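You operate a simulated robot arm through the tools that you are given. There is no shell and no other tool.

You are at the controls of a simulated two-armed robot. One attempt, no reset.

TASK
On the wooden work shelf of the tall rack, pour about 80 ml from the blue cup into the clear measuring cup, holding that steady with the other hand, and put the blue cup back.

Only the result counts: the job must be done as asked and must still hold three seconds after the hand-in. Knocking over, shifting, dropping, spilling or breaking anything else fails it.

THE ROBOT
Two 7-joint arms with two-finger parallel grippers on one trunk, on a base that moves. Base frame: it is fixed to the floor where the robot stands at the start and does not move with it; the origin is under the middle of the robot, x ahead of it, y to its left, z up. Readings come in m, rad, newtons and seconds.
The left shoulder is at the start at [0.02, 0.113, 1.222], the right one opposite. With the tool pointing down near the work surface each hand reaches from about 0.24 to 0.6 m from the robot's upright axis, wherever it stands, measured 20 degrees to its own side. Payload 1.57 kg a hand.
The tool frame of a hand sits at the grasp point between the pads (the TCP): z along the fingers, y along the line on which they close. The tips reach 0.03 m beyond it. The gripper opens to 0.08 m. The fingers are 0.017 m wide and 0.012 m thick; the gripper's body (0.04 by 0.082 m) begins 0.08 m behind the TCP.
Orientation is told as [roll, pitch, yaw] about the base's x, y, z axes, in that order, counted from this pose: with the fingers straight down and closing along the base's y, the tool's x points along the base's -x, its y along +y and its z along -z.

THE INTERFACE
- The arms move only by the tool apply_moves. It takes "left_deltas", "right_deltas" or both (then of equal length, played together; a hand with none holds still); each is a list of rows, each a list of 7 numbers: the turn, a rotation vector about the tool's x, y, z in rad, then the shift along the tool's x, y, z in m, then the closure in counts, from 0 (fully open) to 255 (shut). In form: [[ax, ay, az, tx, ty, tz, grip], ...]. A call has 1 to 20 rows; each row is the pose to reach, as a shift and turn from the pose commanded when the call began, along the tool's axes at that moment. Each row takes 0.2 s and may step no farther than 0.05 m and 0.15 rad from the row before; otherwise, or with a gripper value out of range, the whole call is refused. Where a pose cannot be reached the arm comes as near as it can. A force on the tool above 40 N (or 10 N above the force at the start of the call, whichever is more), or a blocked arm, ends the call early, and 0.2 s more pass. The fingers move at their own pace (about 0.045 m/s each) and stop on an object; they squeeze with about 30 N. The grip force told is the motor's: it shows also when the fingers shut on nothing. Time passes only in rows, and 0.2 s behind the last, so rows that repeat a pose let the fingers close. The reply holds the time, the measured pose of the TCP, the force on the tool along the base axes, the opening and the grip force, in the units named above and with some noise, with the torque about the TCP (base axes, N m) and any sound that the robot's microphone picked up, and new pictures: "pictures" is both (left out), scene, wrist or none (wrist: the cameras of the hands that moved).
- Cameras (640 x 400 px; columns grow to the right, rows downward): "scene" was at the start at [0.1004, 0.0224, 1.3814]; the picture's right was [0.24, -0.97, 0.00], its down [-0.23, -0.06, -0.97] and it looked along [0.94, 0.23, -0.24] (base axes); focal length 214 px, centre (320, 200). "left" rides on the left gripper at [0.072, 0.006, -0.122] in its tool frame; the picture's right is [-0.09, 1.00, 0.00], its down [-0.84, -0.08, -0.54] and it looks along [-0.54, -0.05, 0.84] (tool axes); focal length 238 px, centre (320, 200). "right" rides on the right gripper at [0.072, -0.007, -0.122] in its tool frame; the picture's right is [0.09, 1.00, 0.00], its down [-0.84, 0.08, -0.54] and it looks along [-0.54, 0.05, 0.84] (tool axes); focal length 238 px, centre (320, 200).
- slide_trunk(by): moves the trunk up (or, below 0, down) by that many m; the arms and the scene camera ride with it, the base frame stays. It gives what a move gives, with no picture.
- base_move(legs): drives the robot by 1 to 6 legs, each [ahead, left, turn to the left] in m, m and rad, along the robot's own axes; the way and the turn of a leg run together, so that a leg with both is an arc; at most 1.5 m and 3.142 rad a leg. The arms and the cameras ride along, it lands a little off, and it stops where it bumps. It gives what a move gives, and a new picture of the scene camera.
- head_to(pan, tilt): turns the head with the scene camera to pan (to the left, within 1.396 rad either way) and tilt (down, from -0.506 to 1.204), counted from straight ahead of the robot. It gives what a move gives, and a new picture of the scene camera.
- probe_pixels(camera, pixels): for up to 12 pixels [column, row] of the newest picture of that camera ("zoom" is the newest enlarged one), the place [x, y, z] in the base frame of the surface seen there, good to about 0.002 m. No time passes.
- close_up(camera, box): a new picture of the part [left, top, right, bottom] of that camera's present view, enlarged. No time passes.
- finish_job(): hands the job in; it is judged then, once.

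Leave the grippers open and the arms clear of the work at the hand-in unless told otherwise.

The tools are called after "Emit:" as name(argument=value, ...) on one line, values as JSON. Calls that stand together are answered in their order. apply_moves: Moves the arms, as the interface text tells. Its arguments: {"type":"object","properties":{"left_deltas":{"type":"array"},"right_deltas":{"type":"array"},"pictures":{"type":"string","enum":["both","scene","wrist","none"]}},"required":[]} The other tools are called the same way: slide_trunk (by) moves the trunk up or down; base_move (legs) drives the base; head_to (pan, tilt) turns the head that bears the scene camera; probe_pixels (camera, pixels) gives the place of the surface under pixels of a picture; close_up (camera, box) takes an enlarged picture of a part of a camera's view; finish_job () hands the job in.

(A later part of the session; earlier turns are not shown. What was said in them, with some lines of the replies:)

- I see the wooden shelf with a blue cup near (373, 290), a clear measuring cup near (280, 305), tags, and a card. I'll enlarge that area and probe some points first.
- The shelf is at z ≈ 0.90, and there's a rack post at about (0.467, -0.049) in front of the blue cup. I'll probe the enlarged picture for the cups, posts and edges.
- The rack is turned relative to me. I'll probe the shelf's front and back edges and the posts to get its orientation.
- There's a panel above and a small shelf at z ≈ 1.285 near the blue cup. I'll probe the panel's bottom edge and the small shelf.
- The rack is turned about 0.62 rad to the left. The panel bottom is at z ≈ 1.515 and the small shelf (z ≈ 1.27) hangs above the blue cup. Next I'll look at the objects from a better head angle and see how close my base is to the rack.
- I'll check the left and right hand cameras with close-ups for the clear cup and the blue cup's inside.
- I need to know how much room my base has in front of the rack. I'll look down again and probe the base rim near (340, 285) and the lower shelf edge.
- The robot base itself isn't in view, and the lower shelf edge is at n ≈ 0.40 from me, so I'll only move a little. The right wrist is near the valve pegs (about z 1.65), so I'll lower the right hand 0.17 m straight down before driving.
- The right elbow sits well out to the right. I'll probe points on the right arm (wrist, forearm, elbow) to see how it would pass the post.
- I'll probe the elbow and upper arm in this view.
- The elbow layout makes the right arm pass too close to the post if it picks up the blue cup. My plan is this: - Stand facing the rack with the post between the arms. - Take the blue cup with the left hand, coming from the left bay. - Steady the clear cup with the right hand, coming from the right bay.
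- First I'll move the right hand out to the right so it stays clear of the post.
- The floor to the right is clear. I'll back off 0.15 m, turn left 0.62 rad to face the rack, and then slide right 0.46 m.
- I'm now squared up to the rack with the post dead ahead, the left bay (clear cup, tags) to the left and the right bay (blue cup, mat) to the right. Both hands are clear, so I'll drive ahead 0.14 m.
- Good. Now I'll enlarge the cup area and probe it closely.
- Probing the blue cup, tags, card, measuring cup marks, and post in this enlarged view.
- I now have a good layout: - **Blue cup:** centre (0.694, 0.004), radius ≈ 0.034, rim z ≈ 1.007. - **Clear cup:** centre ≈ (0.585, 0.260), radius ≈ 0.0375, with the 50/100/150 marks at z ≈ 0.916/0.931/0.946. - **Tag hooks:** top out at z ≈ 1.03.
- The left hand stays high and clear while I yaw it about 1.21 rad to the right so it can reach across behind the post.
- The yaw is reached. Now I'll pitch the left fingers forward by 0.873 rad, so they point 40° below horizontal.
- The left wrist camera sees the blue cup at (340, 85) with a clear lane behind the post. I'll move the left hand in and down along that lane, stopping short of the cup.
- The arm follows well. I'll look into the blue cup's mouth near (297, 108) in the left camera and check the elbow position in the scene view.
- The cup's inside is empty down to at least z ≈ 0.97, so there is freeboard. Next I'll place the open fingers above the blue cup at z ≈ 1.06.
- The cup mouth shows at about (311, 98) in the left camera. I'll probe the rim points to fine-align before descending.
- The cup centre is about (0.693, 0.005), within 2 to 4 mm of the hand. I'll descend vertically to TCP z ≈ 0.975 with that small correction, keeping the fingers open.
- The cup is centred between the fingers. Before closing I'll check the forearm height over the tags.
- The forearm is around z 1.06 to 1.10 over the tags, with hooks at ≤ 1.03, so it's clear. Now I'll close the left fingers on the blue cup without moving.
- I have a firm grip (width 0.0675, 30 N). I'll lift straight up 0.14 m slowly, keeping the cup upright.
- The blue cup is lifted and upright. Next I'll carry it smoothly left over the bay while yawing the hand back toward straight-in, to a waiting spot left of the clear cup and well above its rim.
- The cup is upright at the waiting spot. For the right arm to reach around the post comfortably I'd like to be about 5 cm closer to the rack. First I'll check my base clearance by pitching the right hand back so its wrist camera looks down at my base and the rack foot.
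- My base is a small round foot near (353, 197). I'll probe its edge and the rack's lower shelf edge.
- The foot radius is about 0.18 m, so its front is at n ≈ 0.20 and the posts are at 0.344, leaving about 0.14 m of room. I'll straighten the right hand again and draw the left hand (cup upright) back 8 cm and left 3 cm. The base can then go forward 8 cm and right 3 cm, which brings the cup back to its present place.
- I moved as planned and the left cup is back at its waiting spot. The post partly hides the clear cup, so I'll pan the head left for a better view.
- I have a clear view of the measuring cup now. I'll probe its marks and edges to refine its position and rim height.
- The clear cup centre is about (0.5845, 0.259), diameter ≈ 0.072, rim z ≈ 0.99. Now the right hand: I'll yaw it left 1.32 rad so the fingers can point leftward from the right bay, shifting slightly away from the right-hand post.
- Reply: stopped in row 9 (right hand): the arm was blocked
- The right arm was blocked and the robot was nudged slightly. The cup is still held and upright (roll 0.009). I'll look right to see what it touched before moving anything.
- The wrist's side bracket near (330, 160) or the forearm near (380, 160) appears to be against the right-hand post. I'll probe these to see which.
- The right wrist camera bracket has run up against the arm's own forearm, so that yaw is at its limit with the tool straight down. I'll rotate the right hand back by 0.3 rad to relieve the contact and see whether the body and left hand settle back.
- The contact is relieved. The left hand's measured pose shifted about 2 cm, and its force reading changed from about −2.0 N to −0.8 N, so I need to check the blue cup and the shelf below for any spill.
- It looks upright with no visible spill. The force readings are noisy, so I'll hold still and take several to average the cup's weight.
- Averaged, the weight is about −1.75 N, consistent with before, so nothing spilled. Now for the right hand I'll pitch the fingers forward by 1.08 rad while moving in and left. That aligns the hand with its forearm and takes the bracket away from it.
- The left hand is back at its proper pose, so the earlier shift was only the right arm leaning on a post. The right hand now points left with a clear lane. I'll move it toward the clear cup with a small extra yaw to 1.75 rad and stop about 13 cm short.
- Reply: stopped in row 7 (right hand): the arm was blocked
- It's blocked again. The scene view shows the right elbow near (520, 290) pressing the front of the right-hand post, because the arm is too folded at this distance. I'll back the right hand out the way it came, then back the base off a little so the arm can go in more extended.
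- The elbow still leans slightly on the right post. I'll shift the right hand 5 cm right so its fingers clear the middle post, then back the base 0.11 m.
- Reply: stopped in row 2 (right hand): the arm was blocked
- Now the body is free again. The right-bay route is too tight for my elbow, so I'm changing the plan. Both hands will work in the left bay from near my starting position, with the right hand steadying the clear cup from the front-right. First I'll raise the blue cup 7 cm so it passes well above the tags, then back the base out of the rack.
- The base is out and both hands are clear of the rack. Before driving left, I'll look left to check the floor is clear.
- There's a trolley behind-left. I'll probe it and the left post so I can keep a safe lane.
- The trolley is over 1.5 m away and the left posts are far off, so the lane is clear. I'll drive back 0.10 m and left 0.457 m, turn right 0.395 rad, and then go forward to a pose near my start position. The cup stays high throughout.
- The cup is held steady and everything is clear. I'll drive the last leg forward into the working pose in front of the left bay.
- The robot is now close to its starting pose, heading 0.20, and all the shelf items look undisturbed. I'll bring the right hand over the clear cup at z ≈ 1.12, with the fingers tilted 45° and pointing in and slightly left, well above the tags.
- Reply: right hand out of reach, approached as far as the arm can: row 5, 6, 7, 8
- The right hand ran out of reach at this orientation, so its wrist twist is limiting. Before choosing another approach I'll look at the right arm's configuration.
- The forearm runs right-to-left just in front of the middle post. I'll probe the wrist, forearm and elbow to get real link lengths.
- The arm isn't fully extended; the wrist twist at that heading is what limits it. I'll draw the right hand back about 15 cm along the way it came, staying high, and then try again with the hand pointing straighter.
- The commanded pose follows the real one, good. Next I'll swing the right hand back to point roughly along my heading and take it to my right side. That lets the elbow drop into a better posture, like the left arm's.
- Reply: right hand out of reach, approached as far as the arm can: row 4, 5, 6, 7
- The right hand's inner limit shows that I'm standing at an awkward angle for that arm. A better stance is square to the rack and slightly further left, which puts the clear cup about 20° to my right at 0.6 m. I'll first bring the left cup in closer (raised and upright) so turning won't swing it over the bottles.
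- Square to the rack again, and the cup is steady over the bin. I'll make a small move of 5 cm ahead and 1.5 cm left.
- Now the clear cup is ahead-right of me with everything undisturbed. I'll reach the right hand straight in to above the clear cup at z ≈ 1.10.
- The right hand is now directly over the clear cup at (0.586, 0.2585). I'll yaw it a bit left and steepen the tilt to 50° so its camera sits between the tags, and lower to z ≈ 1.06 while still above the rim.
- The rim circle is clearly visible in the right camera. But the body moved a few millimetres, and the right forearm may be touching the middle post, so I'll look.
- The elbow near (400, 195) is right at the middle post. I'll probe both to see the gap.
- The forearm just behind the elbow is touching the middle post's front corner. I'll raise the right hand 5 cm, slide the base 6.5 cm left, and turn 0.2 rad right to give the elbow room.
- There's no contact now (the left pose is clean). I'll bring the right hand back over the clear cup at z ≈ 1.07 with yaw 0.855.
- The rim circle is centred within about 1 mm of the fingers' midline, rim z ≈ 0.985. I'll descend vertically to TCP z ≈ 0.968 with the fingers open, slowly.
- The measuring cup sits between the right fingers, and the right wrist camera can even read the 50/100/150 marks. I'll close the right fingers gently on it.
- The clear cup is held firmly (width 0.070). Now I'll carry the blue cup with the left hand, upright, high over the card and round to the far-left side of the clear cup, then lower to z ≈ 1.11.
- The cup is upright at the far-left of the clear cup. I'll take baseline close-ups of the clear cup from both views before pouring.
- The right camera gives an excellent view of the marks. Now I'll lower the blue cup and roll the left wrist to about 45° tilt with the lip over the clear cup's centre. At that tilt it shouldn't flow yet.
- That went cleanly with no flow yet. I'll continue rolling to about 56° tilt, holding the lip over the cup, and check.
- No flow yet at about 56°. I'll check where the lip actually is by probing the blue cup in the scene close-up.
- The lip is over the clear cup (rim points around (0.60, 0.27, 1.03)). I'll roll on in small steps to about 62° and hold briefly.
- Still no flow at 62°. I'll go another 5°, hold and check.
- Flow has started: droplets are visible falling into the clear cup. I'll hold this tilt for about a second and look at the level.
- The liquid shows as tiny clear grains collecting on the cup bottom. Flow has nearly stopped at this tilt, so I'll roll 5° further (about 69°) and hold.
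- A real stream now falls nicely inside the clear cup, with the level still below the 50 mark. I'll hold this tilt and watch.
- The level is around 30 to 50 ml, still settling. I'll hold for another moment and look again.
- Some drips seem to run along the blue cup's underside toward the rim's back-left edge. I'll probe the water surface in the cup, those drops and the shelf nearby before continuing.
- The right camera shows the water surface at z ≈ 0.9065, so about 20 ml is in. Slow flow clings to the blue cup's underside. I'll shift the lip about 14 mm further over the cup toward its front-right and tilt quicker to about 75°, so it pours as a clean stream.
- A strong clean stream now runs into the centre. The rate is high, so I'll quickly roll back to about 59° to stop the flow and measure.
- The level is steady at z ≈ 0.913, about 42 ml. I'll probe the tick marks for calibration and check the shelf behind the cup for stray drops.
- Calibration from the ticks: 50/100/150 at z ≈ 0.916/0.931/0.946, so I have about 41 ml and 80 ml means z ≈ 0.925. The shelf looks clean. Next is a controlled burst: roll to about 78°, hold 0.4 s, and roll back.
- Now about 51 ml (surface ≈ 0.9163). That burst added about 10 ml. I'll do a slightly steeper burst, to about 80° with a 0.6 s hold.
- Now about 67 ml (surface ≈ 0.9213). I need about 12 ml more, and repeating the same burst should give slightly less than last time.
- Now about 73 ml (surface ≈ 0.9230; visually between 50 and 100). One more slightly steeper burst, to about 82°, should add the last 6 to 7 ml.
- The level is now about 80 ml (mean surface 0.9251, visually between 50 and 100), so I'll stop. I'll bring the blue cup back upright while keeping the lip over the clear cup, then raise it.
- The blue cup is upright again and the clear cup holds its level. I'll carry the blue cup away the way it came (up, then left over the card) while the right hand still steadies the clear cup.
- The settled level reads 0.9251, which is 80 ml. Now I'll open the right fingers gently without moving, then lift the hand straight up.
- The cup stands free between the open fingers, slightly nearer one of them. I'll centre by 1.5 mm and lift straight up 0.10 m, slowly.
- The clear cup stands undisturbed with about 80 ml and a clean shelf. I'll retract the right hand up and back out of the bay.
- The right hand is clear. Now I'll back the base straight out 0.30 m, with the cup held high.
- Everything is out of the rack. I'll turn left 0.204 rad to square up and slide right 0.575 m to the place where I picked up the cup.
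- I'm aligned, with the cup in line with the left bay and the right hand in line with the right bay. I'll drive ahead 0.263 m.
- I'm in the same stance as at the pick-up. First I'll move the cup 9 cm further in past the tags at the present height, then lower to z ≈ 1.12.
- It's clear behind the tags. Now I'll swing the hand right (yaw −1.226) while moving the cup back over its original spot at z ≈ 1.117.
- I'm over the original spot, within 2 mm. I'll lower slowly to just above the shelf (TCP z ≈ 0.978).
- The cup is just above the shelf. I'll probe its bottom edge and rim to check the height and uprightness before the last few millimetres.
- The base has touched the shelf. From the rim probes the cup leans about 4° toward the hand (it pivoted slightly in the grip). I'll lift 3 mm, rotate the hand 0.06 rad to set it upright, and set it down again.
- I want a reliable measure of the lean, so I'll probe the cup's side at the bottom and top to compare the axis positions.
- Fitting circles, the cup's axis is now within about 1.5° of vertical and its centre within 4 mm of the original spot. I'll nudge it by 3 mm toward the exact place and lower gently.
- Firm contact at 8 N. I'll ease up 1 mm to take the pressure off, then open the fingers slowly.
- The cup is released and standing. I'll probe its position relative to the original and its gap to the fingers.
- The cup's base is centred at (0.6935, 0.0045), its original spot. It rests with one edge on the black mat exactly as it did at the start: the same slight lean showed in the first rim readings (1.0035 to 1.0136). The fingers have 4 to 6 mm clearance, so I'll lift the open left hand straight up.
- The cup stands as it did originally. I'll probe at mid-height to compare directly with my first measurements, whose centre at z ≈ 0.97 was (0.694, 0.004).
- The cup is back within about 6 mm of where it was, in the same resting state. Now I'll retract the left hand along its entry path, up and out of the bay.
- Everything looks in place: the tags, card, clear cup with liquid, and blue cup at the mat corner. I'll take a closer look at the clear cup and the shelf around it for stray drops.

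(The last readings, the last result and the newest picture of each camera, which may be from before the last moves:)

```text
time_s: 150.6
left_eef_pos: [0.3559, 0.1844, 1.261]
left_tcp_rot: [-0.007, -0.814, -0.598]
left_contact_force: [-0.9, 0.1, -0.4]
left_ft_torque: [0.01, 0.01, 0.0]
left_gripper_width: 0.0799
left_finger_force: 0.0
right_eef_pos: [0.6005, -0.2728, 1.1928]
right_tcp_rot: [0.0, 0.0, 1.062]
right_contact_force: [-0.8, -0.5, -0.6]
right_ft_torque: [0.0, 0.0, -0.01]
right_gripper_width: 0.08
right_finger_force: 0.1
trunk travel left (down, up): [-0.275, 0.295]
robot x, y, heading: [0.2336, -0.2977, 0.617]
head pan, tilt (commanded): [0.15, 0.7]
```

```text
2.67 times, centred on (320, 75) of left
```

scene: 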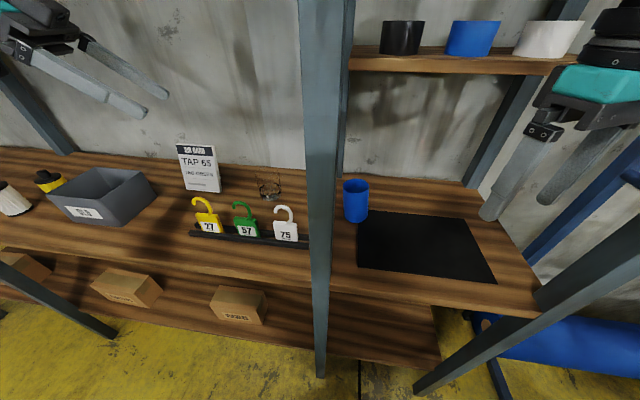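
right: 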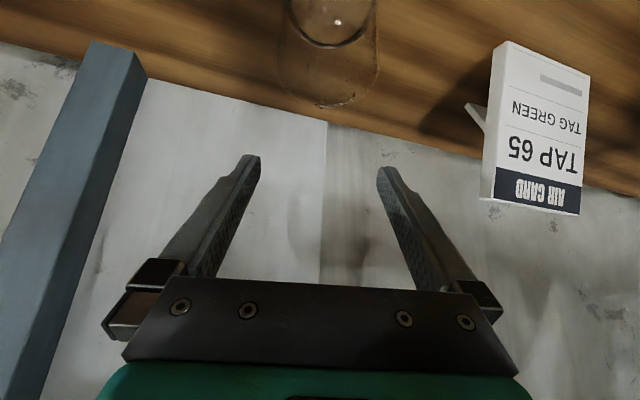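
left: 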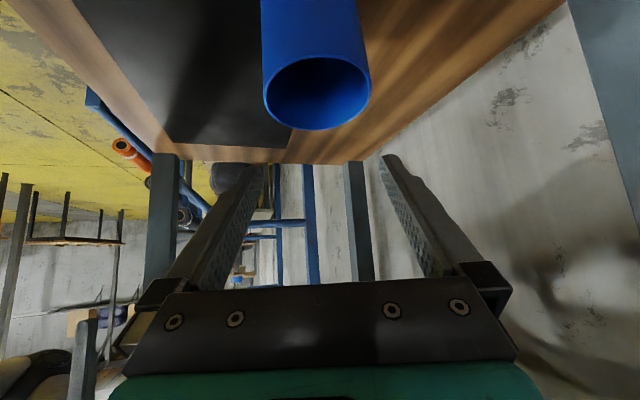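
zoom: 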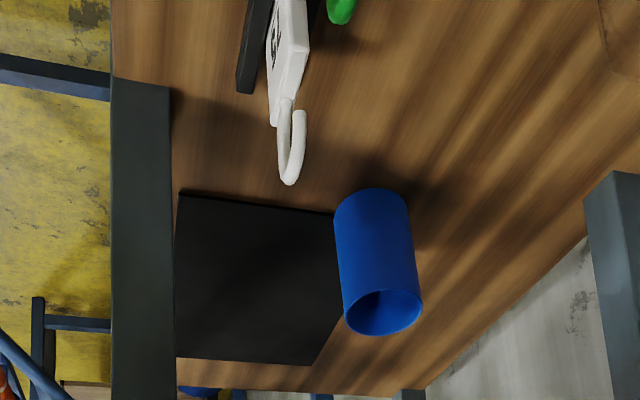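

The level sits between the 50 and 100 marks at about 80 ml, the shelf is dry, and both cups stand free. I'll back the base off 0.25 m so both open hands are well clear of the rack.

Emit:
base_move(legs=[[-0.25, 0, 0]])

Emit:
close_up(camera="scene", box=[180, 110, 400, 250])

```text
time_s: 152.4
left_eef_pos: [0.1581, 0.0402, 1.2612]
left_tcp_rot: [-0.004, -0.812, -0.607]
left_contact_force: [-0.6, -0.2, -0.2]
left_ft_torque: [-0.04, 0.01, -0.01]
left_gripper_width: 0.08
left_finger_force: 0.0
right_eef_pos: [0.3992, -0.4164, 1.1925]
right_tcp_rot: [0.003, 0.0, 1.052]
right_contact_force: [0.7, 0.7, 0.3]
right_ft_torque: [-0.02, -0.01, 0.03]
right_gripper_width: 0.08
right_finger_force: 0.0
trunk travel left (down, up): [-0.275, 0.295]
robot x, y, heading: [0.0307, -0.444, 0.606]
head pan, tilt (commanded): [0.15, 0.7]
```

scene: 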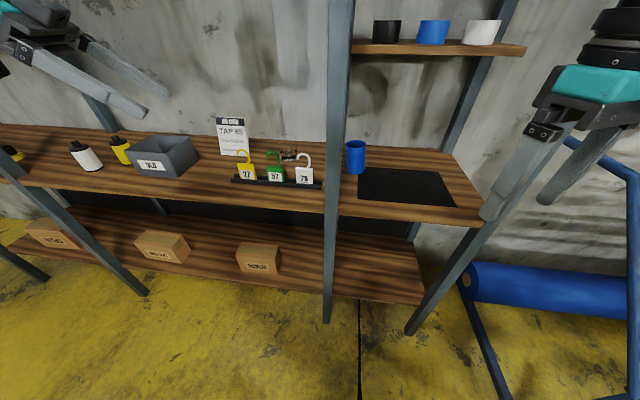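

```text
2.86 times, centred on (290, 180) of scene
```

zoom: 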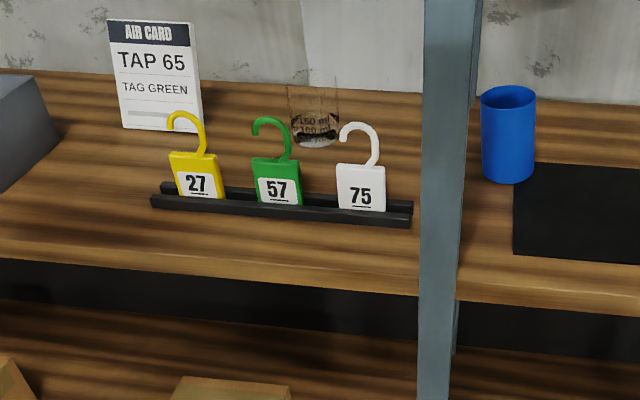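

Final check:
- **Clear cup:** standing in place with about 80 ml.
- **Blue cup:** back at the corner of the mat, standing.
- **Everything else:** the tags, card and other items look undisturbed.
- **Hands:** both open and clear of the rack.

I'm handing in the job.

Emit:
finish_job()

```text
The job is handed in.
```

I poured about 80 ml from the blue cup into the clear measuring cup and handed the job in; I don't have the verdict yet.

- **Amount:** with the liquid settled, the surface probed at z ≈ 0.925. Against the cup's 50, 100 and 150 marks that works out to about 80 ml. The probe is only good to about 2 mm, so treat it as roughly 80 ml, give or take a few.
- **Holding:** the right hand gripped the clear cup through the whole pour. I released it in place afterwards.
- **Blue cup:** it is back on its spot, roughly 6–8 mm from where it started. It leans slightly with one edge on the black mat, as it appeared to at the start.
- **Spilling:** early in the pour some liquid ran down the blue cup's underside, and a few drops still cling to the clear cup's rim. I saw a couple of drops that may have fallen outside it. Later close-ups showed no liquid on the shelf.
- **Contact with the rack:** while I was finding a reach that worked, the right arm bumped the rack posts a few times. Nothing on the shelves looked shifted afterwards.

Both grippers are open and the robot is backed out of the rack.
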